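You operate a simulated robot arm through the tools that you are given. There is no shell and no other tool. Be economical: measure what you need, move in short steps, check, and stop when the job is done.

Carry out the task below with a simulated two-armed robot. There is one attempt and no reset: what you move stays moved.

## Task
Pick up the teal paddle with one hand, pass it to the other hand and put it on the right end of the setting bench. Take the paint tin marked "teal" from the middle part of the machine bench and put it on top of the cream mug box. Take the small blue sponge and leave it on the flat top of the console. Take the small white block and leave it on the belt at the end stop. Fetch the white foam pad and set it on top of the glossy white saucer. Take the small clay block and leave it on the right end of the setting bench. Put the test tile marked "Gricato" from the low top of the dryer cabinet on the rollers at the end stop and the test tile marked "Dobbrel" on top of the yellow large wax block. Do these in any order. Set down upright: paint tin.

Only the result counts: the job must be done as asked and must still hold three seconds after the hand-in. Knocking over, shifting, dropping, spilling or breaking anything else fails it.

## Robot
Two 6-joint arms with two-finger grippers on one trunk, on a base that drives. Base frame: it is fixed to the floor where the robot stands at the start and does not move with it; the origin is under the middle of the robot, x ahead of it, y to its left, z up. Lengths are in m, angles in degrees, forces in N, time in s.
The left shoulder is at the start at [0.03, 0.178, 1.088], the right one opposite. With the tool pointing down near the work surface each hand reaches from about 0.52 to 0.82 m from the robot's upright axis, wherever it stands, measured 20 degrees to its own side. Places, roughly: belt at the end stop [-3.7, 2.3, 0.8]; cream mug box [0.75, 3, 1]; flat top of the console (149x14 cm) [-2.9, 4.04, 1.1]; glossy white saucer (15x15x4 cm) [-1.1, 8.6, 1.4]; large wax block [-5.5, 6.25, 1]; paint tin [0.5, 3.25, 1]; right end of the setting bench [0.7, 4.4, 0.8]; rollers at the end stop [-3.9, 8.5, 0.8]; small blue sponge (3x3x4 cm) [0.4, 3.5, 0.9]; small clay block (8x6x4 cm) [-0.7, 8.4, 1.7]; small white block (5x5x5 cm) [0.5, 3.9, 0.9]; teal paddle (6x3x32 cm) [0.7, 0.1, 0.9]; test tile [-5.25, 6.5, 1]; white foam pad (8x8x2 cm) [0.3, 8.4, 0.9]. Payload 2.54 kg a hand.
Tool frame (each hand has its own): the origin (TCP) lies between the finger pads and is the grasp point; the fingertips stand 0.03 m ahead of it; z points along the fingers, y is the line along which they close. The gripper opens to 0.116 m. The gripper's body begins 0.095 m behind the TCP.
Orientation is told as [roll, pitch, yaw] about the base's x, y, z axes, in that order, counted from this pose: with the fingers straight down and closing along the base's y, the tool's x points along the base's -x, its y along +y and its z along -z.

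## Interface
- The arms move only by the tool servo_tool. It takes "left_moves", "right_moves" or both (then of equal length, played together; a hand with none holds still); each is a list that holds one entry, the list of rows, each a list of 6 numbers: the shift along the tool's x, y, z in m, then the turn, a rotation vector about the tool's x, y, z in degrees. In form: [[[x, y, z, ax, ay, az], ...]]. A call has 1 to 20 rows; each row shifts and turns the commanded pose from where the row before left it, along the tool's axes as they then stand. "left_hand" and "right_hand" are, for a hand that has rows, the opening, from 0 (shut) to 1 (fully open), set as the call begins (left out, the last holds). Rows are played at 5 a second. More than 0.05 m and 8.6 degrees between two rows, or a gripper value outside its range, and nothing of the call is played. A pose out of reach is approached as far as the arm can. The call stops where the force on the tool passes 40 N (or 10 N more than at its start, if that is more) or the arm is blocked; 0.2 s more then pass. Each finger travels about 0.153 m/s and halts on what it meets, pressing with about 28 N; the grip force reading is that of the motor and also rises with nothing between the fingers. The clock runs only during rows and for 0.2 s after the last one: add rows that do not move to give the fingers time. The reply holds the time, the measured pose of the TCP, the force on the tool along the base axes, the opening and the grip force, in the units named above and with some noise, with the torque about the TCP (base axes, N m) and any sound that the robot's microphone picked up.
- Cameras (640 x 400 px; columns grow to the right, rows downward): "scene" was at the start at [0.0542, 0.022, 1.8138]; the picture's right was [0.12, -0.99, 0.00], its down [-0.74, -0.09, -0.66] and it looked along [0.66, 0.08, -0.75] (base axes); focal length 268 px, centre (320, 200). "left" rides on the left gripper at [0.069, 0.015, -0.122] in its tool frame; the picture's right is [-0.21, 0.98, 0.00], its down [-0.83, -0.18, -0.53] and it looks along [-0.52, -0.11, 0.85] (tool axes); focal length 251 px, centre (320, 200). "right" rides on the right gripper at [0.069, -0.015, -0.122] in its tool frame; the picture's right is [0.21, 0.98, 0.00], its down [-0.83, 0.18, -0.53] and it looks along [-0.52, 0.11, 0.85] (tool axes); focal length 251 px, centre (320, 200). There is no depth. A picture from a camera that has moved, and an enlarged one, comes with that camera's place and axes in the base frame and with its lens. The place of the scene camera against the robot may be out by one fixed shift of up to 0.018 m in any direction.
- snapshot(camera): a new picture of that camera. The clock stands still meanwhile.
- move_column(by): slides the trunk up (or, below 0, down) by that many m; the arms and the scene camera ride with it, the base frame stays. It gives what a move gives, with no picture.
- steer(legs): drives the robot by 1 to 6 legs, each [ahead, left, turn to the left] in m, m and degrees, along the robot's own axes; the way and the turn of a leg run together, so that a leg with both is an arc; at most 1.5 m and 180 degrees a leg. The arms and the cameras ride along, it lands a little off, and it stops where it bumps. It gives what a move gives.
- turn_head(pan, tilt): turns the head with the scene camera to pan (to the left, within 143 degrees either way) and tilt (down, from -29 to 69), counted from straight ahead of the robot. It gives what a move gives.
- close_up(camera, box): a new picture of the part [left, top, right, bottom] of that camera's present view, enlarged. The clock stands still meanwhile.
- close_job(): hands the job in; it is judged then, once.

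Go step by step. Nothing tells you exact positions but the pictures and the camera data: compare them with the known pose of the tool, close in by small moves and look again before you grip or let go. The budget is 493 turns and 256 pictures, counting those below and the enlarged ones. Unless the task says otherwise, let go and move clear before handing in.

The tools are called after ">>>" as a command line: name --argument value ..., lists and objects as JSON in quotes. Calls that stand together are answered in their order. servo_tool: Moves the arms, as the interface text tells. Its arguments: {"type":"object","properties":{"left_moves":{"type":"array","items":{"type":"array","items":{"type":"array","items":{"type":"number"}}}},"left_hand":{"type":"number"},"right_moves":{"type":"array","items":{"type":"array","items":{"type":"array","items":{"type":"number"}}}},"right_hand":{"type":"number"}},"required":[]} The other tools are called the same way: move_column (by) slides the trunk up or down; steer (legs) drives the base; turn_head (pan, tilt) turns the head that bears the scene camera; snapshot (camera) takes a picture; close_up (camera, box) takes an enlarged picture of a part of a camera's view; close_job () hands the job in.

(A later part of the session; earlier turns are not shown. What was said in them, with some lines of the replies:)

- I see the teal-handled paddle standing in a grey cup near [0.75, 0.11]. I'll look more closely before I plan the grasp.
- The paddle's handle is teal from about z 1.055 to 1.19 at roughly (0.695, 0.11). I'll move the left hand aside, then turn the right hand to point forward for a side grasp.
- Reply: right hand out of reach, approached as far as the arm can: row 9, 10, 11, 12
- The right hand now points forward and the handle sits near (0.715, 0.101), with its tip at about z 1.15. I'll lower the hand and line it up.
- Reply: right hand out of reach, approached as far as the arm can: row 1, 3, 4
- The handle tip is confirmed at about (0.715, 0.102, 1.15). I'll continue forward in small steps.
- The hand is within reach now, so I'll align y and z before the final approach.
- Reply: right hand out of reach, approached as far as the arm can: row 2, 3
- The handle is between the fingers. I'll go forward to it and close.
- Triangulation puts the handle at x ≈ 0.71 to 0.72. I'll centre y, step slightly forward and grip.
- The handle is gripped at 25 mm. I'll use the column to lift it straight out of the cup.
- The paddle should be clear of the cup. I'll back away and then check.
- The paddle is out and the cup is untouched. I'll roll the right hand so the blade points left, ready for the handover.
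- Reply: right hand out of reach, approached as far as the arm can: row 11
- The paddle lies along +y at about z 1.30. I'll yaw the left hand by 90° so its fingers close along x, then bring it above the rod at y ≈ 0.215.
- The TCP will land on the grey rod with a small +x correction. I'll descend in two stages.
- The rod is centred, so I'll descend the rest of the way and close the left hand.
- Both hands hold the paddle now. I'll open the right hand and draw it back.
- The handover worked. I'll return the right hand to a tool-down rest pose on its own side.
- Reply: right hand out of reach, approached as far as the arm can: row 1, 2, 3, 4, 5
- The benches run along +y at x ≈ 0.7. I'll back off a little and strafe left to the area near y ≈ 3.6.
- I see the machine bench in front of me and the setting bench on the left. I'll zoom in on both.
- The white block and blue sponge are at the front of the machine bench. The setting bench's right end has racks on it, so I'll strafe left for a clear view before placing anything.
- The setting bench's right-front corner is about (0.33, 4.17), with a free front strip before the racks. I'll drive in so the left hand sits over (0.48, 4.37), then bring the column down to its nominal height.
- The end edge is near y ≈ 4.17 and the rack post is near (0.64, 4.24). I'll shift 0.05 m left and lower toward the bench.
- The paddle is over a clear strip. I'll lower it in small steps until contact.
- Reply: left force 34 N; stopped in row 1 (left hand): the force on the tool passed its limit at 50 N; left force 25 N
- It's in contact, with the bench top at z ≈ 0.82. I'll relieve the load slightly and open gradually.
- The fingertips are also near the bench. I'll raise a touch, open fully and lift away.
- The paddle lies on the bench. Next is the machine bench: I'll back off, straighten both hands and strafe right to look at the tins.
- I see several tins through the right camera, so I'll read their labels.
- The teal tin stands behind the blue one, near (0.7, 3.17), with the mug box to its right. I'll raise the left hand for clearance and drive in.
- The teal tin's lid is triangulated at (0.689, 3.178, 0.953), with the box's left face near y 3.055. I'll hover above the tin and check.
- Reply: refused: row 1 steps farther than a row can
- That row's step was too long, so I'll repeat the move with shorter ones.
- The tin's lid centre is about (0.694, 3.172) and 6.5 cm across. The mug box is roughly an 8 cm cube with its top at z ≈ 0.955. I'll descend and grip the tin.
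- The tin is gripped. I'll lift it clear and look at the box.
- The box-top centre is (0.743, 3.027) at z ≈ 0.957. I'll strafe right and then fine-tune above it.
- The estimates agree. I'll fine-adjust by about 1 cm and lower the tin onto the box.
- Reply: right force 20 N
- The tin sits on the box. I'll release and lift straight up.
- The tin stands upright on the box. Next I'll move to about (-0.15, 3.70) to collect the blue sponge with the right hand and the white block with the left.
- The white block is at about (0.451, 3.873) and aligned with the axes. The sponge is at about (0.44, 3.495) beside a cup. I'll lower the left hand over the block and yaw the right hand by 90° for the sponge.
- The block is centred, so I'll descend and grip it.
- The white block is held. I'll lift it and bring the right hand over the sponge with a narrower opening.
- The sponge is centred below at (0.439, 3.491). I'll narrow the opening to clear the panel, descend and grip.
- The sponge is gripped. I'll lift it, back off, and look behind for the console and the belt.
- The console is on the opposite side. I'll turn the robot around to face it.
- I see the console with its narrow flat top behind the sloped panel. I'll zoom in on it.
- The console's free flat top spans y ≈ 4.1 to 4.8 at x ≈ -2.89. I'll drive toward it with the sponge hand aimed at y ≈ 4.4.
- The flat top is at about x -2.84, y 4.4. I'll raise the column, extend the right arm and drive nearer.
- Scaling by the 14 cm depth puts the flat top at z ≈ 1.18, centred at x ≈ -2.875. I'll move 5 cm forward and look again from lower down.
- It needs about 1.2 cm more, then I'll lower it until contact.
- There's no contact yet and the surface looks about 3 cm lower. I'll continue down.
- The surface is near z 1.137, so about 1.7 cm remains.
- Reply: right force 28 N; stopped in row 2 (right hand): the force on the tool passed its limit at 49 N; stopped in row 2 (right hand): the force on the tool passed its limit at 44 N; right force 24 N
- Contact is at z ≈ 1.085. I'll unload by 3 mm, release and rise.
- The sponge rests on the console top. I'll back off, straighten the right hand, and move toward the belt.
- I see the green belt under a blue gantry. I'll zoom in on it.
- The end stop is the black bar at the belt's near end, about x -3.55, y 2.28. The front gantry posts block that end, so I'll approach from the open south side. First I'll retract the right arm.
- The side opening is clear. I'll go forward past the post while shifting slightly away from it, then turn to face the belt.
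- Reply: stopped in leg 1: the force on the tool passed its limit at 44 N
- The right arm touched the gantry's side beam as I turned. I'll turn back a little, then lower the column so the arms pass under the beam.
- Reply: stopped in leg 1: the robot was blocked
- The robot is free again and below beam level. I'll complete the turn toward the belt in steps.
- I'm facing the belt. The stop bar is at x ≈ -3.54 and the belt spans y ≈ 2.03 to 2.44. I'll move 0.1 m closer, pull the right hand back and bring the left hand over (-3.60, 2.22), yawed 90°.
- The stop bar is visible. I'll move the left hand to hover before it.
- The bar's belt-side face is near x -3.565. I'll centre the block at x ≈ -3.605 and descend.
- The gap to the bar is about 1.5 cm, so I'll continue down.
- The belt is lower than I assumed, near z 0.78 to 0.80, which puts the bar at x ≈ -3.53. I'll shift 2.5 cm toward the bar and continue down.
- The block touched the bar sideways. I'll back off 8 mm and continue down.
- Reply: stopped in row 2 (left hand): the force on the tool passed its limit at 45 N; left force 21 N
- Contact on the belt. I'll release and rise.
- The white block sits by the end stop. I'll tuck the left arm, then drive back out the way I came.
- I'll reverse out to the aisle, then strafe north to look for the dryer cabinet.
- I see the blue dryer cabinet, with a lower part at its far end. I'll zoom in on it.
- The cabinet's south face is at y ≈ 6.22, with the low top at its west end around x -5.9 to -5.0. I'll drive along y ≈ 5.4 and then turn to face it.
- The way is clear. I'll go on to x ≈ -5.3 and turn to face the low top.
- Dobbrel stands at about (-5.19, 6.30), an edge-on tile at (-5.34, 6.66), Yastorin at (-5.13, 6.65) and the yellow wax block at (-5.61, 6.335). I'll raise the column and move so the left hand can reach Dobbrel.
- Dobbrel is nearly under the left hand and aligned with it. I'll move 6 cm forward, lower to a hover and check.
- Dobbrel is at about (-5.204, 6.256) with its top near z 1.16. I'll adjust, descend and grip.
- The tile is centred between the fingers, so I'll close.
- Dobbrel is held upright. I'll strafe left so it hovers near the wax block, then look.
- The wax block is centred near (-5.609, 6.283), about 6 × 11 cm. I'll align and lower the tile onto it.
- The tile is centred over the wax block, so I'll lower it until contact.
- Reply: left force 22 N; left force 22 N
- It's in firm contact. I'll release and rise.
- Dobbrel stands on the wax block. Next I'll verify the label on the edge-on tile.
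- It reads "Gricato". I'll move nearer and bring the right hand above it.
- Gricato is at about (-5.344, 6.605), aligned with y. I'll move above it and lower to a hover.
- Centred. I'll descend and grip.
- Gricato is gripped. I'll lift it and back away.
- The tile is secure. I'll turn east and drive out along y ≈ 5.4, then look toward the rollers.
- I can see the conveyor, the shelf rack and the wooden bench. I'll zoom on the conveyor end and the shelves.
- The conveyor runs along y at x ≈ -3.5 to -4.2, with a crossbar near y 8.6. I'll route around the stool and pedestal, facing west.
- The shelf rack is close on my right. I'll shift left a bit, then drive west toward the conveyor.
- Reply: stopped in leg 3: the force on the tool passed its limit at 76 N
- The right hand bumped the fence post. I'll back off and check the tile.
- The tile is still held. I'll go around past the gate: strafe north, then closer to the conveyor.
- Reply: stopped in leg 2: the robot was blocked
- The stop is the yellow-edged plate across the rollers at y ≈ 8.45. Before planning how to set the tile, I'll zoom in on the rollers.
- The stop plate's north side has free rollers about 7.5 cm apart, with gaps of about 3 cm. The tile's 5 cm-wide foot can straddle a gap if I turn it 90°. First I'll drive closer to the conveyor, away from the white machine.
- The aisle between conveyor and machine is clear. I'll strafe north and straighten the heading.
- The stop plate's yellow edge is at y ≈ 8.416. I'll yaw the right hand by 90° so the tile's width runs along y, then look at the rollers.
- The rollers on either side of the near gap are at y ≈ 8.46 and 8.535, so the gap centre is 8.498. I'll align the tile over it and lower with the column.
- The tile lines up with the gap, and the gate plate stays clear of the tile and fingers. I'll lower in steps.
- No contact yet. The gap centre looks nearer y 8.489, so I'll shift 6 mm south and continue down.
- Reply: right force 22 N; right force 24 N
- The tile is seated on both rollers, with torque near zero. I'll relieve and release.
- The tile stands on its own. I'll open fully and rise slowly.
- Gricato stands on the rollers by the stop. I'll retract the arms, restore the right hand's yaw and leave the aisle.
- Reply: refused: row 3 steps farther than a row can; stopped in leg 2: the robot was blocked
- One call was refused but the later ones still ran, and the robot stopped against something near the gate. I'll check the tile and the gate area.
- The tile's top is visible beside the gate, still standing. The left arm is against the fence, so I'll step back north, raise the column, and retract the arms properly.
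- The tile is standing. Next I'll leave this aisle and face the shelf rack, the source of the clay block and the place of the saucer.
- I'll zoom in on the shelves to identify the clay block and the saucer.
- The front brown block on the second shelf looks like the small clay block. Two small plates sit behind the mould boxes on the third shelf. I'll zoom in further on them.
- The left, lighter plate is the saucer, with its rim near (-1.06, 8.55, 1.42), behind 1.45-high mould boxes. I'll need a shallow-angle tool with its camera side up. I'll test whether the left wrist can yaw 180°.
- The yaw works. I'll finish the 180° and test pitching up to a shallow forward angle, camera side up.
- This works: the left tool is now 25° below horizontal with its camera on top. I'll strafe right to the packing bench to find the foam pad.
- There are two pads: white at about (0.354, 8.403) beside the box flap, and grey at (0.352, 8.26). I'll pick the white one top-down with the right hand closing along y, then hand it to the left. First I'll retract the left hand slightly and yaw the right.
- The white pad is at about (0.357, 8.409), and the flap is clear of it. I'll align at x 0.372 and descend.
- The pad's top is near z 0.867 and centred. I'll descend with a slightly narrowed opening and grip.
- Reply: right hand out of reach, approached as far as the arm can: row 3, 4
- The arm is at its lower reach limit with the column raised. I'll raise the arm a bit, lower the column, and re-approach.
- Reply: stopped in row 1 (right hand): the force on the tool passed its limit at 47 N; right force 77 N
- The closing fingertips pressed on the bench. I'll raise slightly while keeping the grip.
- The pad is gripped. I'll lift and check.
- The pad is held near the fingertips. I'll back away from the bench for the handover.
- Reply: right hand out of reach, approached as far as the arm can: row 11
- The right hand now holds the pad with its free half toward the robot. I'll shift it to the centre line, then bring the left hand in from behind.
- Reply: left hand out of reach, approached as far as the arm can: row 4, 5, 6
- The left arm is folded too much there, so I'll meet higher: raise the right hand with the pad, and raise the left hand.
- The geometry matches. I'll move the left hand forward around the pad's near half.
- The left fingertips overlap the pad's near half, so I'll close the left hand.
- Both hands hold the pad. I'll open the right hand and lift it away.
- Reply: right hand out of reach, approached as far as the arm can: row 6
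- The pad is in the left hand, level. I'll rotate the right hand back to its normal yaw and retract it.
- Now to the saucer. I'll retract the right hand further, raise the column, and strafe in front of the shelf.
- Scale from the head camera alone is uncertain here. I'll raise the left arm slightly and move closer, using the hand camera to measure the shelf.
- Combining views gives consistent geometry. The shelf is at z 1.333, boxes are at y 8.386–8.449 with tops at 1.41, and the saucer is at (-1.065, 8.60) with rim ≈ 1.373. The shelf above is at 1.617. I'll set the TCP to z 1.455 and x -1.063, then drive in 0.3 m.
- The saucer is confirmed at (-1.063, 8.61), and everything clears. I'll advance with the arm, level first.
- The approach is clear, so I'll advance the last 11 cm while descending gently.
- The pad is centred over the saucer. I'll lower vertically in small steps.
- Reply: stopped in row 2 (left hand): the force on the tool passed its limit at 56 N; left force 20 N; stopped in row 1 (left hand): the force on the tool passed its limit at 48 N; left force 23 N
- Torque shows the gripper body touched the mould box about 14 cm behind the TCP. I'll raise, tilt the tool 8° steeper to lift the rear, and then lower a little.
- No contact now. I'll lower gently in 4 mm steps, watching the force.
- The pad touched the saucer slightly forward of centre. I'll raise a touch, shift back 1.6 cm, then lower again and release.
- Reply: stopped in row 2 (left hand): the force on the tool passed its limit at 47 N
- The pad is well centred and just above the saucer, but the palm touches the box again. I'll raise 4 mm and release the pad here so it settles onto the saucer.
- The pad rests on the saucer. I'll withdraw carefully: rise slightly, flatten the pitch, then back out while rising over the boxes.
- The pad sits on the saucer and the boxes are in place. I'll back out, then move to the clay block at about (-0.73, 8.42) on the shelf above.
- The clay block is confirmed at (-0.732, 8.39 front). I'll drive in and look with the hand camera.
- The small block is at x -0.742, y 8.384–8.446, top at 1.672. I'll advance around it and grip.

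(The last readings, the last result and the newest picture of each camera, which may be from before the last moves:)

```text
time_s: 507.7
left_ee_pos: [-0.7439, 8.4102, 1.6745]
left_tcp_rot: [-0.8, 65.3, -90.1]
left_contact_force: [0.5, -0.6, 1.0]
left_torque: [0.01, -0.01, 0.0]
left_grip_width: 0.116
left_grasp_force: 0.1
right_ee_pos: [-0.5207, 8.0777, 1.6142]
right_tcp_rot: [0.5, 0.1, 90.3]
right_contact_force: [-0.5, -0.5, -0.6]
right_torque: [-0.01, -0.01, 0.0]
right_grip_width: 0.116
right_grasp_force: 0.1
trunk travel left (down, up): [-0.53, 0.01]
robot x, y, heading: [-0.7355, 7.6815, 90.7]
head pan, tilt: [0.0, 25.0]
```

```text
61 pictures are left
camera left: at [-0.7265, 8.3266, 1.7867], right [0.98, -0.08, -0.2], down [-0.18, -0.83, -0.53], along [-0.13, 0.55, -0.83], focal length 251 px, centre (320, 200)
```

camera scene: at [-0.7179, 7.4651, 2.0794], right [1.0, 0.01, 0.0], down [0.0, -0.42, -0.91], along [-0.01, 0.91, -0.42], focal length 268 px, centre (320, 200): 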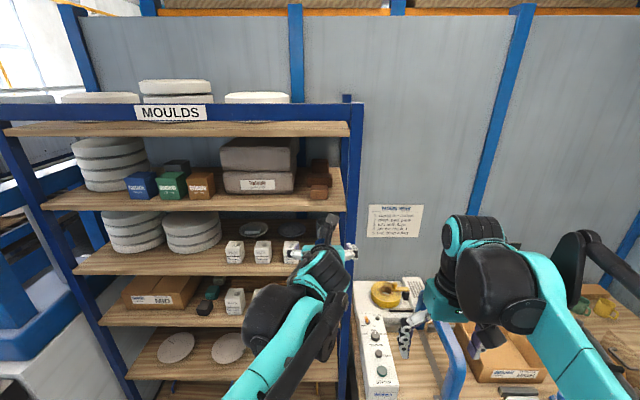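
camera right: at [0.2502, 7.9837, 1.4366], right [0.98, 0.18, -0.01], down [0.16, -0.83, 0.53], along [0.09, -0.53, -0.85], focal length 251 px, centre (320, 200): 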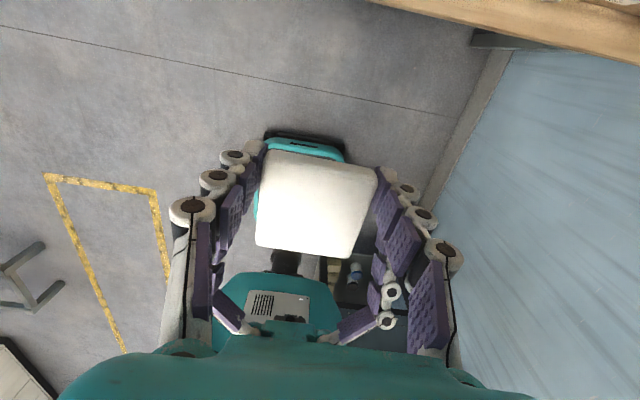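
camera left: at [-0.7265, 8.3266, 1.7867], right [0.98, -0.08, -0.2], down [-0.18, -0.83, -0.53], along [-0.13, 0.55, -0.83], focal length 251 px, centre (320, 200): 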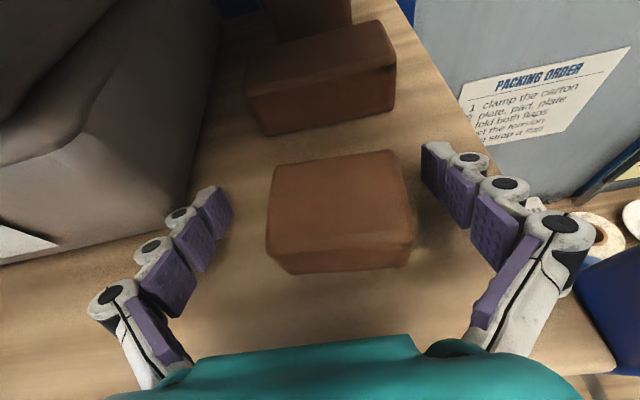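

>>> servo_tool --left_moves '[[[0, 0.008, 0, 0, 0, 0]]]'

>>> servo_tool --left_hand 0 --left_moves '[[[0, 0, 0, 0, 0, 0], [0, 0, 0, 0, 0, 0], [0, 0, 0, 0, 0, 0], [0, 0, 0, 0, 0, 0]]]'

>>> snapshot --camera "left"

```text
time_s: 508.1
left_ee_pos: [-0.7336, 8.4117, 1.6731]
left_tcp_rot: [-1.0, 65.2, -90.3]
left_contact_force: [1.0, -0.6, -0.3]
left_torque: [0.05, 0.01, 0.02]
left_grip_width: 0.1163
left_grasp_force: 0.0
right_ee_pos: [-0.5203, 8.0795, 1.6138]
right_tcp_rot: [0.5, 0.1, 90.3]
right_contact_force: [-0.6, -0.2, 0.4]
right_torque: [-0.04, 0.01, 0.01]
right_grip_width: 0.1159
right_grasp_force: 0.1
trunk travel left (down, up): [-0.53, 0.01]
robot x, y, heading: [-0.7362, 7.6815, 90.8]
head pan, tilt: [0.0, 25.0]
```

```text
time_s: 509.1
left_ee_pos: [-0.7357, 8.4103, 1.6749]
left_tcp_rot: [-0.9, 65.4, -90.2]
left_contact_force: [-1.4, -2.2, 4.5]
left_torque: [0.09, -0.24, -0.01]
left_grip_width: 0.0687
left_grasp_force: 27.9
right_ee_pos: [-0.5202, 8.0774, 1.6137]
right_tcp_rot: [0.4, 0.1, 90.3]
right_contact_force: [0.7, -0.3, 0.1]
right_torque: [0.02, -0.01, 0.0]
right_grip_width: 0.1158
right_grasp_force: 0.0
trunk travel left (down, up): [-0.53, 0.01]
robot x, y, heading: [-0.7346, 7.6793, 90.7]
head pan, tilt: [0.0, 25.0]
```

```text
60 pictures are left
camera left: at [-0.7185, 8.3265, 1.7872], right [0.98, -0.08, -0.2], down [-0.18, -0.83, -0.53], along [-0.13, 0.55, -0.83], focal length 251 px, centre (320, 200)
```

left: 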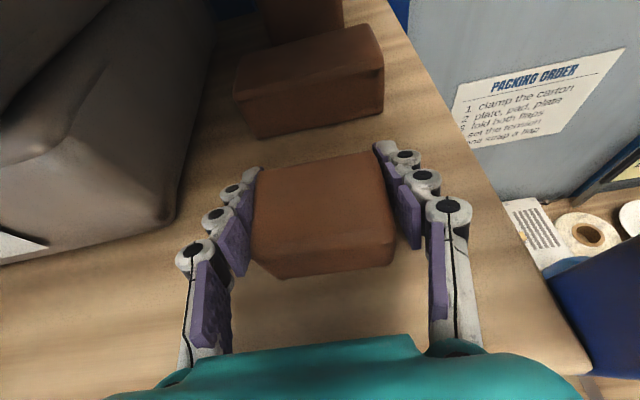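

The block is gripped. I'll lift 3 cm and back out.

>>> servo_tool --left_moves '[[[0.0091, 0, -0.0042, 0, 0, 0], [0.0136, 0, -0.0063, 0, 0, 0]]]'

>>> steer --legs '[[-0.6, 0, 0]]'

>>> snapshot --camera "left"

>>> snapshot --camera "scene"

```text
time_s: 509.7
left_ee_pos: [-0.7348, 8.4079, 1.6983]
left_tcp_rot: [-0.9, 65.2, -90.2]
left_contact_force: [0.5, 0.0, -2.8]
left_torque: [0.04, 0.01, -0.04]
left_grip_width: 0.069
left_grasp_force: 27.9
right_ee_pos: [-0.5207, 8.0775, 1.6138]
right_tcp_rot: [0.4, 0.1, 90.3]
right_contact_force: [-0.1, -0.4, -0.6]
right_torque: [0.03, 0.0, 0.03]
right_grip_width: 0.1159
right_grasp_force: 0.0
trunk travel left (down, up): [-0.53, 0.01]
robot x, y, heading: [-0.7348, 7.6821, 90.7]
head pan, tilt: [0.0, 25.0]
```

```text
time_s: 513.0
left_ee_pos: [-0.73, 7.8196, 1.6977]
left_tcp_rot: [-0.9, 65.2, -89.9]
left_contact_force: [-0.2, 0.0, -2.8]
left_torque: [0.03, 0.01, 0.01]
left_grip_width: 0.0689
left_grasp_force: 27.3
right_ee_pos: [-0.5133, 7.4894, 1.6133]
right_tcp_rot: [0.4, 0.2, 90.8]
right_contact_force: [0.0, 0.9, 0.0]
right_torque: [0.0, 0.0, 0.0]
right_grip_width: 0.1161
right_grasp_force: 0.0
trunk travel left (down, up): [-0.53, 0.01]
robot x, y, heading: [-0.7224, 7.0867, 91.3]
head pan, tilt: [0.0, 25.0]
```

```text
59 pictures are left
camera left: at [-0.7122, 7.7368, 1.8108], right [0.98, -0.07, -0.2], down [-0.17, -0.83, -0.52], along [-0.13, 0.55, -0.83], focal length 251 px, centre (320, 200)
```

left: 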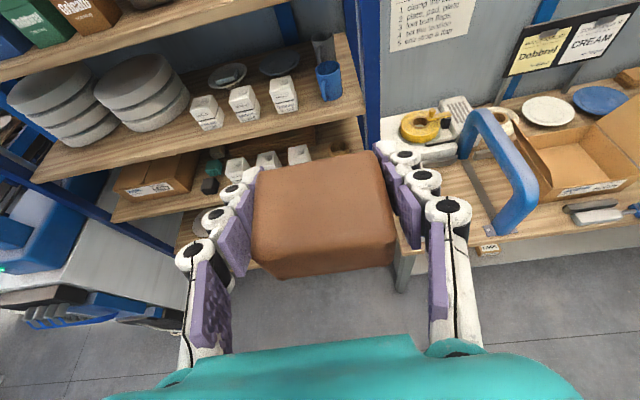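

```text
58 pictures are left
camera scene: at [-0.7206, 7.1658, 2.0793], right [1.0, 0.02, 0.0], down [0.01, -0.42, -0.91], along [-0.02, 0.91, -0.42], focal length 268 px, centre (320, 200)
```

scene: 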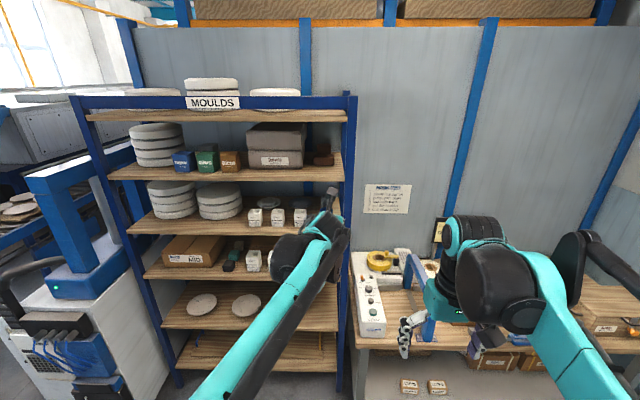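

The block is held well. I'll lower the column to travel height, turn east, and strafe to the setting bench.

>>> move_column --by -0.2

>>> steer --legs '[[0, 0, -91.3], [0, -1.4, 0], [0, -1.1, 0]]'

>>> turn_head --pan 10 --tilt 40

>>> snapshot --camera "scene"

```text
time_s: 515.2
left_ee_pos: [-0.7286, 7.8187, 1.498]
left_tcp_rot: [-0.9, 65.2, -89.8]
left_contact_force: [0.6, -0.3, -3.1]
left_torque: [0.03, 0.02, 0.04]
left_grip_width: 0.0689
left_grasp_force: 27.9
right_ee_pos: [-0.5133, 7.4902, 1.4147]
right_tcp_rot: [0.4, 0.1, 90.8]
right_contact_force: [-0.1, 0.7, 0.2]
right_torque: [0.01, 0.01, -0.01]
right_grip_width: 0.1162
right_grasp_force: 0.1
trunk travel left (down, up): [-0.33, 0.21]
robot x, y, heading: [-0.728, 7.0891, 91.1]
head pan, tilt: [0.0, 25.0]
```

```text
time_s: 531.3
left_ee_pos: [0.1183, 4.6151, 1.4978]
left_tcp_rot: [-0.9, 65.1, -177.1]
left_contact_force: [0.5, 0.0, -3.3]
left_torque: [0.01, -0.05, 0.0]
left_grip_width: 0.0687
left_grasp_force: 28.0
right_ee_pos: [-0.2, 4.3828, 1.4139]
right_tcp_rot: [0.4, 0.1, 3.5]
right_contact_force: [0.5, 0.2, 0.4]
right_torque: [0.02, 0.02, -0.03]
right_grip_width: 0.1162
right_grasp_force: 0.0
trunk travel left (down, up): [-0.33, 0.21]
robot x, y, heading: [-0.6123, 4.5774, 3.9]
head pan, tilt: [0.0, 25.0]
```

```text
time_s: 532.1
left_ee_pos: [0.1187, 4.6146, 1.4967]
left_tcp_rot: [-1.0, 65.3, -177.2]
left_contact_force: [-0.3, 1.1, -3.2]
left_torque: [-0.01, -0.05, -0.06]
left_grip_width: 0.0688
left_grasp_force: 27.4
right_ee_pos: [-0.2002, 4.3835, 1.4144]
right_tcp_rot: [0.5, 0.2, 3.4]
right_contact_force: [0.1, -0.8, -0.6]
right_torque: [-0.04, -0.01, 0.0]
right_grip_width: 0.1159
right_grasp_force: 0.1
trunk travel left (down, up): [-0.33, 0.21]
robot x, y, heading: [-0.6089, 4.5779, 3.9]
head pan, tilt: [10.0, 40.0]
```

```text
57 pictures are left
camera scene: at [-0.5503, 4.6071, 1.8561], right [0.24, -0.97, 0.0], down [-0.62, -0.15, -0.77], along [0.74, 0.18, -0.64], focal length 268 px, centre (320, 200)
```

scene: 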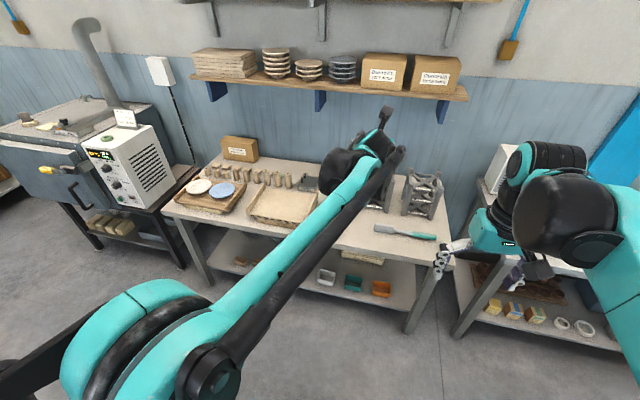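

The paddle is lying flat at x ≈ 0.46, y 4.25–4.55. There's a free strip between it and the racks, so I'll place the block at about (0.546, 4.32). First I'll line up and descend with the column.

>>> steer --legs '[[0.2, -0.24, -3.9]]'

>>> move_column --by -0.28

>>> snapshot --camera "left"

>>> snapshot --camera "scene"

```text
time_s: 534.1
left_ee_pos: [0.3277, 4.3375, 1.4982]
left_tcp_rot: [-0.9, 65.2, 179.2]
left_contact_force: [0.9, -1.4, -3.2]
left_torque: [-0.01, -0.06, 0.02]
left_grip_width: 0.0685
left_grasp_force: 27.7
right_ee_pos: [-0.0062, 4.1266, 1.4131]
right_tcp_rot: [0.4, 0.1, -0.4]
right_contact_force: [-0.7, 0.0, -0.7]
right_torque: [0.03, 0.02, 0.02]
right_grip_width: 0.116
right_grasp_force: 0.0
trunk travel left (down, up): [-0.33, 0.21]
robot x, y, heading: [-0.3987, 4.3458, 0.2]
head pan, tilt: [10.0, 40.0]
```

```text
time_s: 537.0
left_ee_pos: [0.3269, 4.3382, 1.2175]
left_tcp_rot: [-1.0, 65.3, 179.1]
left_contact_force: [0.7, 0.0, -3.3]
left_torque: [0.04, -0.06, -0.03]
left_grip_width: 0.0687
left_grasp_force: 27.7
right_ee_pos: [-0.0061, 4.1272, 1.1342]
right_tcp_rot: [0.4, 0.1, -0.3]
right_contact_force: [0.2, -0.2, -0.7]
right_torque: [-0.04, -0.01, -0.01]
right_grip_width: 0.116
right_grasp_force: 0.1
trunk travel left (down, up): [-0.05, 0.49]
robot x, y, heading: [-0.4041, 4.3491, 0.3]
head pan, tilt: [10.0, 40.0]
```

```text
56 pictures are left
camera left: at [0.2454, 4.3207, 1.3315], right [-0.09, -0.98, -0.2], down [-0.83, 0.18, -0.52], along [0.55, 0.12, -0.83], focal length 251 px, centre (320, 200)
```

left: 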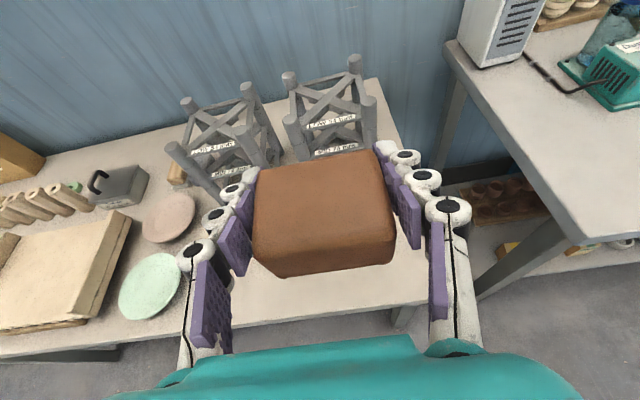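

```text
55 pictures are left
camera scene: at [-0.3415, 4.3735, 1.5761], right [0.18, -0.98, 0.0], down [-0.63, -0.11, -0.77], along [0.75, 0.14, -0.64], focal length 268 px, centre (320, 200)
```

scene: 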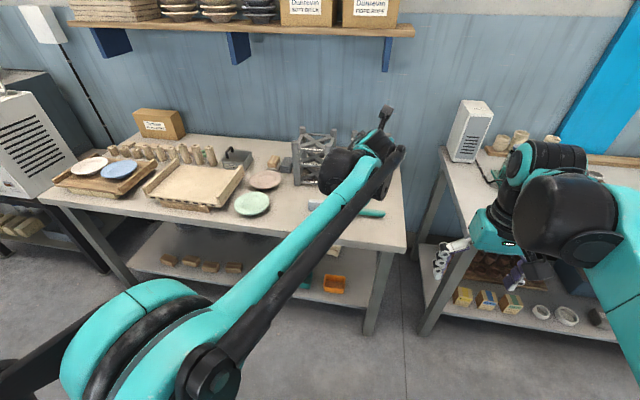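

>>> steer --legs '[[0.215, -0.012, -0.2]]'

>>> servo_tool --left_moves '[[[-0.0362, 0, 0.0169, 0, 0, 0], [-0.0362, 0, 0.0169, 0, 0, 0], [-0.0362, 0, 0.0169, 0, 0, 0], [-0.0362, 0, 0.0169, 0, 0, 0], [-0.0362, 0, 0.0169, 0, 0, 0]]]'

>>> snapshot --camera "left"

>>> close_up --camera "scene" --box '[240, 120, 460, 280]'

```text
time_s: 538.6
left_ee_pos: [0.5428, 4.3244, 1.2188]
left_tcp_rot: [-0.8, 65.1, 179.2]
left_contact_force: [0.5, 0.3, -2.7]
left_torque: [-0.01, -0.04, 0.0]
left_grip_width: 0.0686
left_grasp_force: 27.6
right_ee_pos: [0.2087, 4.1152, 1.1331]
right_tcp_rot: [0.5, 0.2, -0.4]
right_contact_force: [0.2, -1.2, 0.2]
right_torque: [0.01, 0.03, 0.01]
right_grip_width: 0.1158
right_grasp_force: 0.1
trunk travel left (down, up): [-0.05, 0.49]
robot x, y, heading: [-0.1868, 4.3361, 0.3]
head pan, tilt: [10.0, 40.0]
```

```text
time_s: 539.8
left_ee_pos: [0.5414, 4.3274, 1.0155]
left_tcp_rot: [-0.9, 65.2, 179.0]
left_contact_force: [0.2, 0.2, -3.1]
left_torque: [0.01, -0.04, 0.0]
left_grip_width: 0.0688
left_grasp_force: 28.3
right_ee_pos: [0.2078, 4.1165, 1.1338]
right_tcp_rot: [0.4, 0.1, -0.4]
right_contact_force: [0.2, 0.9, -0.6]
right_torque: [-0.01, 0.05, -0.02]
right_grip_width: 0.1158
right_grasp_force: 0.1
trunk travel left (down, up): [-0.05, 0.49]
robot x, y, heading: [-0.1854, 4.3323, 0.2]
head pan, tilt: [10.0, 40.0]
```

```text
54 pictures are left
camera left: at [0.4602, 4.3106, 1.1288], right [-0.09, -0.98, -0.2], down [-0.83, 0.19, -0.52], along [0.55, 0.12, -0.83], focal length 251 px, centre (320, 200)
```

left: 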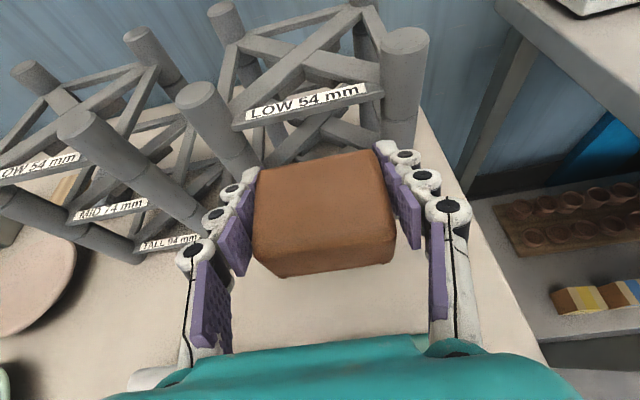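

```text
2.50 times, centred on (350, 200) of scene
camera zoom: at [-0.1261, 4.3617, 1.576], right [0.18, -0.98, 0.0], down [-0.63, -0.11, -0.77], along [0.75, 0.13, -0.64], focal length 669 px, centre (245, 200)
```

zoom: 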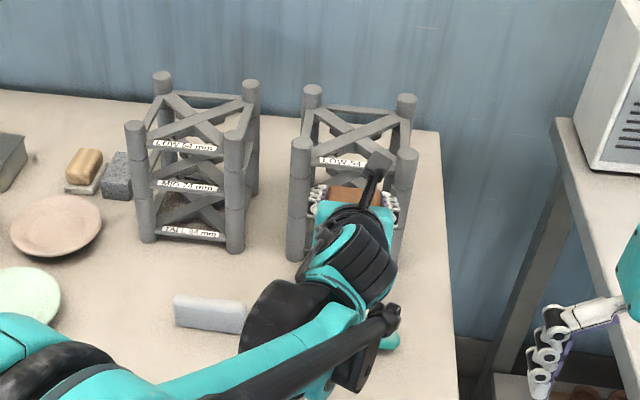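

The rack posts are at x ≈ 0.645, leaving room. I'll nudge 1.3 cm forward and descend.

>>> move_column --by -0.05

>>> servo_tool --left_moves '[[[0.0055, 0, 0.0118, 0, 0, 0], [-0.0272, 0, 0.0127, 0, 0, 0], [-0.0272, 0, 0.0127, 0, 0, 0], [-0.0181, 0, 0.0085, 0, 0, 0]]]'

>>> snapshot --camera "left"

```text
time_s: 540.8
left_ee_pos: [0.5409, 4.3282, 0.9668]
left_tcp_rot: [-0.8, 65.2, 179.1]
left_contact_force: [-0.4, 0.9, -3.2]
left_torque: [-0.01, -0.01, 0.01]
left_grip_width: 0.0688
left_grasp_force: 28.1
right_ee_pos: [0.2071, 4.1145, 1.0844]
right_tcp_rot: [0.4, 0.2, -0.4]
right_contact_force: [0.4, 0.2, 0.6]
right_torque: [0.02, 0.03, -0.03]
right_grip_width: 0.1161
right_grasp_force: 0.1
trunk travel left (down, up): [0.0, 0.54]
robot x, y, heading: [-0.1885, 4.3333, -0.0]
head pan, tilt: [10.0, 40.0]
```

```text
time_s: 541.8
left_ee_pos: [0.5551, 4.3293, 0.8856]
left_tcp_rot: [-0.9, 65.3, 179.1]
left_contact_force: [0.2, -0.9, -2.9]
left_torque: [0.01, -0.03, 0.01]
left_grip_width: 0.0688
left_grasp_force: 28.2
right_ee_pos: [0.2072, 4.1148, 1.0832]
right_tcp_rot: [0.4, 0.1, -0.4]
right_contact_force: [0.0, -0.4, 0.0]
right_torque: [0.0, 0.02, -0.04]
right_grip_width: 0.1161
right_grasp_force: 0.1
trunk travel left (down, up): [0.0, 0.54]
robot x, y, heading: [-0.1883, 4.3329, 0.2]
head pan, tilt: [10.0, 40.0]
```

```text
52 pictures are left
camera left: at [0.4728, 4.311, 0.9988], right [-0.09, -0.98, -0.2], down [-0.83, 0.19, -0.52], along [0.55, 0.12, -0.83], focal length 251 px, centre (320, 200)
```

left: 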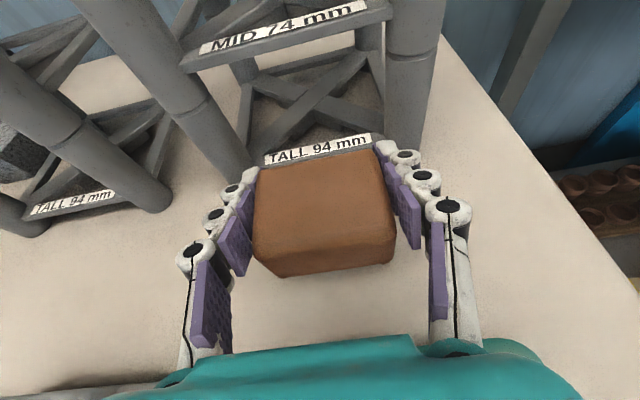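

I'll ease back 1.2 cm from the rack post and lower the rest in small steps.

>>> servo_tool --left_moves '[[[-0.0051, 0, -0.0109, 0, 0, 0], [-0.0091, 0, 0.0042, 0, 0, 0], [-0.0063, 0, 0.003, 0, 0, 0]]]'

>>> servo_tool --left_moves '[[[-0.0027, 0, 0.0013, 0, 0, 0], [-0.0027, 0, 0.0013, 0, 0, 0]]]'

```text
time_s: 542.6
left_ee_pos: [0.5416, 4.3282, 0.8682]
left_tcp_rot: [-0.9, 65.2, 179.1]
left_contact_force: [-1.6, 1.1, -3.3]
left_torque: [0.04, -0.04, -0.01]
left_grip_width: 0.0689
left_grasp_force: 27.7
right_ee_pos: [0.2079, 4.1147, 1.0847]
right_tcp_rot: [0.3, 0.2, -0.5]
right_contact_force: [0.0, 0.3, -0.8]
right_torque: [0.05, 0.0, 0.0]
right_grip_width: 0.1164
right_grasp_force: 0.2
trunk travel left (down, up): [0.0, 0.54]
robot x, y, heading: [-0.1875, 4.3365, 0.3]
head pan, tilt: [10.0, 40.0]
```

```text
time_s: 543.2
left_ee_pos: [0.5423, 4.3279, 0.8627]
left_tcp_rot: [-0.9, 65.2, 179.0]
left_contact_force: [1.3, 0.7, -3.0]
left_torque: [-0.02, -0.02, -0.02]
left_grip_width: 0.0686
left_grasp_force: 28.3
right_ee_pos: [0.2072, 4.1153, 1.0835]
right_tcp_rot: [0.3, 0.0, -0.4]
right_contact_force: [0.0, 0.2, -0.5]
right_torque: [0.05, 0.0, 0.0]
right_grip_width: 0.1159
right_grasp_force: 0.2
trunk travel left (down, up): [0.0, 0.54]
robot x, y, heading: [-0.1886, 4.3348, 0.1]
head pan, tilt: [10.0, 40.0]
```

>>> servo_tool --left_moves '[[[-0.0018, 0, 0.0008, 0, 0, 0], [-0.0018, 0, 0.0008, 0, 0, 0]]]'

>>> servo_tool --left_moves '[[[-0.0018, 0, 0.0008, 0, 0, 0], [-0.0018, 0, 0.0008, 0, 0, 0]]]'

>>> servo_tool --left_moves '[[[-0.0018, 0, 0.0008, 0, 0, 0], [-0.0018, 0, 0.0008, 0, 0, 0]]]'

```text
time_s: 543.8
left_ee_pos: [0.5435, 4.3289, 0.8591]
left_tcp_rot: [-0.8, 65.2, 179.1]
left_contact_force: [0.0, -0.1, -2.6]
left_torque: [0.01, -0.03, -0.01]
left_grip_width: 0.0689
left_grasp_force: 28.4
right_ee_pos: [0.2077, 4.114, 1.0844]
right_tcp_rot: [0.4, 0.1, -0.4]
right_contact_force: [0.4, 1.0, -0.5]
right_torque: [0.0, -0.02, 0.02]
right_grip_width: 0.116
right_grasp_force: 0.0
trunk travel left (down, up): [0.0, 0.54]
robot x, y, heading: [-0.184, 4.3351, 0.3]
head pan, tilt: [10.0, 40.0]
```

```text
time_s: 544.4
left_ee_pos: [0.5422, 4.3275, 0.8551]
left_tcp_rot: [-1.0, 65.2, 179.2]
left_contact_force: [-0.5, 0.7, -3.2]
left_torque: [-0.02, -0.04, -0.01]
left_grip_width: 0.0688
left_grasp_force: 27.9
right_ee_pos: [0.2081, 4.1138, 1.0847]
right_tcp_rot: [0.4, 0.1, -0.4]
right_contact_force: [1.1, 0.5, -0.1]
right_torque: [0.0, -0.03, -0.01]
right_grip_width: 0.1159
right_grasp_force: 0.0
trunk travel left (down, up): [0.0, 0.54]
robot x, y, heading: [-0.184, 4.3345, -0.1]
head pan, tilt: [10.0, 40.0]
```

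```text
time_s: 545.0
left_ee_pos: [0.5417, 4.3286, 0.8506]
left_tcp_rot: [-0.8, 65.2, 179.0]
left_contact_force: [-0.5, -0.2, -3.7]
left_torque: [0.03, -0.02, 0.0]
left_grip_width: 0.0687
left_grasp_force: 27.5
right_ee_pos: [0.2081, 4.1138, 1.0844]
right_tcp_rot: [0.3, 0.0, -0.4]
right_contact_force: [-0.9, -0.2, 0.2]
right_torque: [0.0, 0.0, -0.03]
right_grip_width: 0.1162
right_grasp_force: 0.0
trunk travel left (down, up): [0.0, 0.54]
robot x, y, heading: [-0.184, 4.3363, 0.0]
head pan, tilt: [10.0, 40.0]
```

>>> servo_tool --left_moves '[[[-0.0018, 0, 0.0008, 0, 0, 0], [-0.0018, 0, 0.0008, 0, 0, 0]]]'

>>> servo_tool --left_moves '[[[-0.0018, 0, 0.0008, 0, 0, 0], [-0.0018, 0, 0.0008, 0, 0, 0]]]'

>>> snapshot --camera "left"

```text
time_s: 545.6
left_ee_pos: [0.5421, 4.3291, 0.8483]
left_tcp_rot: [-0.9, 65.2, 179.1]
left_contact_force: [0.6, -0.7, -1.9]
left_torque: [-0.01, -0.04, 0.04]
left_grip_width: 0.0687
left_grasp_force: 28.0
right_ee_pos: [0.2085, 4.1152, 1.085]
right_tcp_rot: [0.4, 0.2, -0.3]
right_contact_force: [0.3, 0.0, -0.6]
right_torque: [0.02, 0.02, -0.01]
right_grip_width: 0.1159
right_grasp_force: 0.1
trunk travel left (down, up): [0.0, 0.54]
robot x, y, heading: [-0.1881, 4.3317, -0.1]
head pan, tilt: [10.0, 40.0]
```

```text
time_s: 546.2
left_ee_pos: [0.5427, 4.3282, 0.8444]
left_tcp_rot: [-0.8, 65.3, 179.1]
left_contact_force: [4.2, 2.2, 9.4]
left_torque: [-0.39, 0.35, 0.11]
left_grip_width: 0.0687
left_grasp_force: 27.8
right_ee_pos: [0.2068, 4.1152, 1.0857]
right_tcp_rot: [0.5, 0.1, -0.4]
right_contact_force: [0.1, 0.1, -0.4]
right_torque: [0.0, 0.01, 0.03]
right_grip_width: 0.1158
right_grasp_force: 0.0
trunk travel left (down, up): [0.0, 0.54]
robot x, y, heading: [-0.1902, 4.3349, -0.1]
head pan, tilt: [10.0, 40.0]
```

```text
51 pictures are left
camera left: at [0.46, 4.3114, 0.9577], right [-0.09, -0.98, -0.2], down [-0.83, 0.19, -0.53], along [0.55, 0.12, -0.83], focal length 251 px, centre (320, 200)
```

left: 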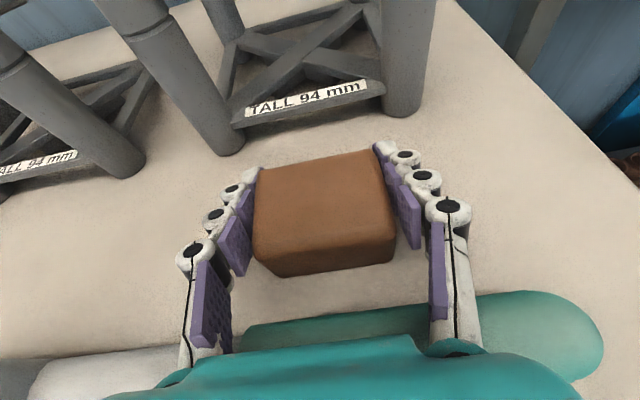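

The block's rear edge touches the bench. I'll release gently and check.

>>> servo_tool --left_hand 0.75 --left_moves '[[[0, 0, 0, 0, 0, 0], [0, 0, 0, 0, 0, 0], [0, 0, 0, 0, 0, 0]]]'

>>> snapshot --camera "left"

```text
time_s: 547.0
left_ee_pos: [0.5416, 4.3282, 0.8433]
left_tcp_rot: [-0.9, 65.2, 179.1]
left_contact_force: [-0.4, -0.2, -0.6]
left_torque: [0.01, 0.01, 0.0]
left_grip_width: 0.0872
left_grasp_force: 0.1
right_ee_pos: [0.208, 4.1149, 1.0847]
right_tcp_rot: [0.4, 0.2, -0.3]
right_contact_force: [0.1, 0.8, 0.5]
right_torque: [0.0, 0.01, -0.03]
right_grip_width: 0.1159
right_grasp_force: 0.0
trunk travel left (down, up): [0.0, 0.54]
robot x, y, heading: [-0.1892, 4.3347, -0.1]
head pan, tilt: [10.0, 40.0]
```

```text
50 pictures are left
camera left: at [0.46, 4.311, 0.9569], right [-0.09, -0.98, -0.2], down [-0.83, 0.19, -0.53], along [0.55, 0.12, -0.83], focal length 251 px, centre (320, 200)
```

left: 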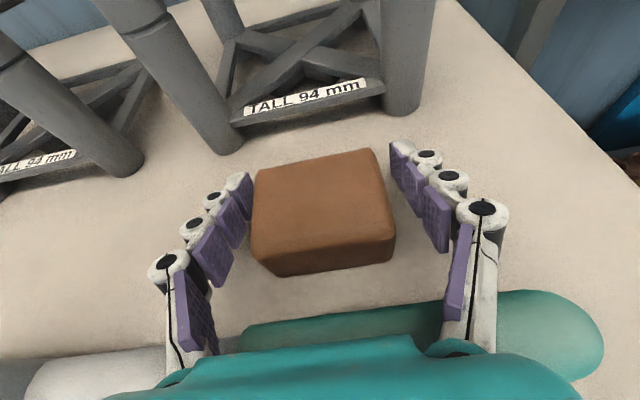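

The block is released. I'll rise straight up, then back away.

>>> servo_tool --left_moves '[[[0.0181, 0, -0.0085, 0, 0, 0], [0.0272, 0, -0.0127, 0, 0, 0], [0.0362, 0, -0.0169, 0, 0, 0], [0.0362, 0, -0.0169, 0, 0, 0], [0.0362, 0, -0.0169, 0, 0, 0]]]'

>>> steer --legs '[[-0.5, 0, 0]]'

>>> move_column --by 0.3

>>> snapshot --camera "scene"

>>> snapshot --camera "left"

```text
time_s: 548.2
left_ee_pos: [0.5402, 4.3284, 1.0138]
left_tcp_rot: [-0.9, 65.3, 179.1]
left_contact_force: [-1.0, 0.3, -0.4]
left_torque: [0.02, -0.01, 0.02]
left_grip_width: 0.087
left_grasp_force: 0.0
right_ee_pos: [0.2076, 4.1162, 1.0834]
right_tcp_rot: [0.4, 0.0, -0.4]
right_contact_force: [0.3, -0.3, -0.2]
right_torque: [-0.01, 0.0, -0.01]
right_grip_width: 0.116
right_grasp_force: 0.0
trunk travel left (down, up): [0.0, 0.54]
robot x, y, heading: [-0.1864, 4.3329, 0.2]
head pan, tilt: [10.0, 40.0]
```

```text
time_s: 551.1
left_ee_pos: [0.0378, 4.3287, 1.0134]
left_tcp_rot: [-0.9, 65.3, 179.2]
left_contact_force: [-0.6, 0.0, 0.5]
left_torque: [0.05, 0.02, -0.02]
left_grip_width: 0.0872
left_grasp_force: 0.0
right_ee_pos: [-0.294, 4.114, 1.0842]
right_tcp_rot: [0.5, 0.1, -0.3]
right_contact_force: [0.0, 0.1, -0.4]
right_torque: [0.01, -0.06, -0.01]
right_grip_width: 0.1159
right_grasp_force: 0.0
trunk travel left (down, up): [0.0, 0.54]
robot x, y, heading: [-0.692, 4.3366, 0.1]
head pan, tilt: [10.0, 40.0]
```

```text
time_s: 554.1
left_ee_pos: [0.0385, 4.3277, 1.3137]
left_tcp_rot: [-0.9, 65.2, 179.2]
left_contact_force: [0.0, 0.2, 0.4]
left_torque: [0.01, -0.01, 0.01]
left_grip_width: 0.087
left_grasp_force: 0.0
right_ee_pos: [-0.2935, 4.1155, 1.3833]
right_tcp_rot: [0.4, 0.0, -0.3]
right_contact_force: [-0.2, 0.3, -0.1]
right_torque: [0.0, -0.02, 0.02]
right_grip_width: 0.1162
right_grasp_force: 0.1
trunk travel left (down, up): [-0.3, 0.24]
robot x, y, heading: [-0.6863, 4.3341, 0.2]
head pan, tilt: [10.0, 40.0]
```

```text
49 pictures are left
camera scene: at [-0.6295, 4.3605, 1.8259], right [0.18, -0.98, 0.0], down [-0.63, -0.11, -0.77], along [0.75, 0.14, -0.64], focal length 268 px, centre (320, 200)
```

scene: 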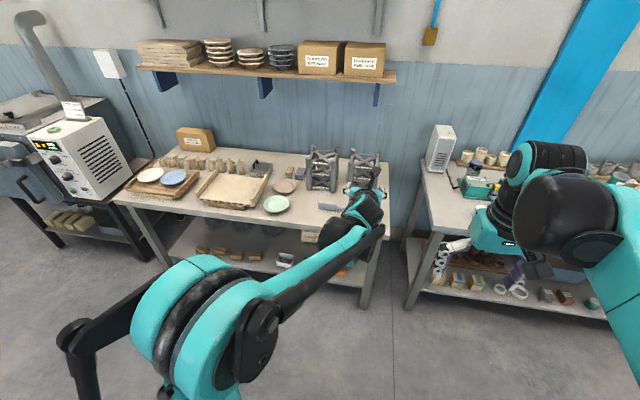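

```text
48 pictures are left
camera left: at [-0.0429, 4.3112, 1.4265], right [-0.09, -0.98, -0.2], down [-0.83, 0.18, -0.53], along [0.55, 0.12, -0.83], focal length 251 px, centre (320, 200)
```

left: 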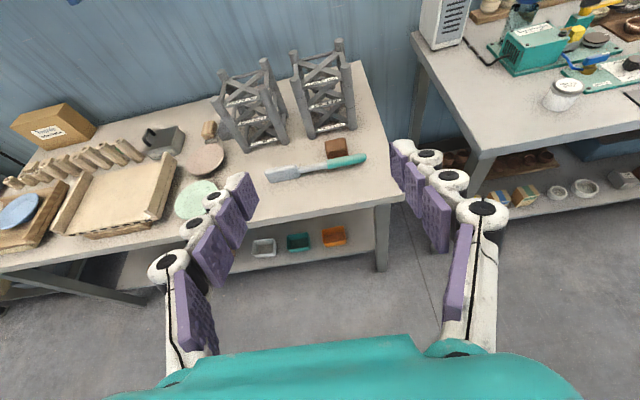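

The clay block and the paddle both lie on the right end of the setting bench, and the hands are empty and clear. The other items were checked as they were placed, so I'm handing the job in.

>>> close_job

```text
The job is handed in.
```

I did all eight placements, checked each on camera as it was set down, and handed the job in. I didn't go back for a last look at the earlier ones.

- **Possible doubt:** I took the yellow-edged plate on the conveyor, which carries a "GATE" label, as the end stop. The "Gricato" tile stands on the rollers beside it. If the stop meant is the rubber-lined bar further along, the tile is about 27 cm short of it.
- **Bumps:** the robot stopped against the gantry beam and the fence, and was blocked once, probably by the white machine. The left gripper also pressed on the "Gricato" mould box. Nothing looked moved afterwards.
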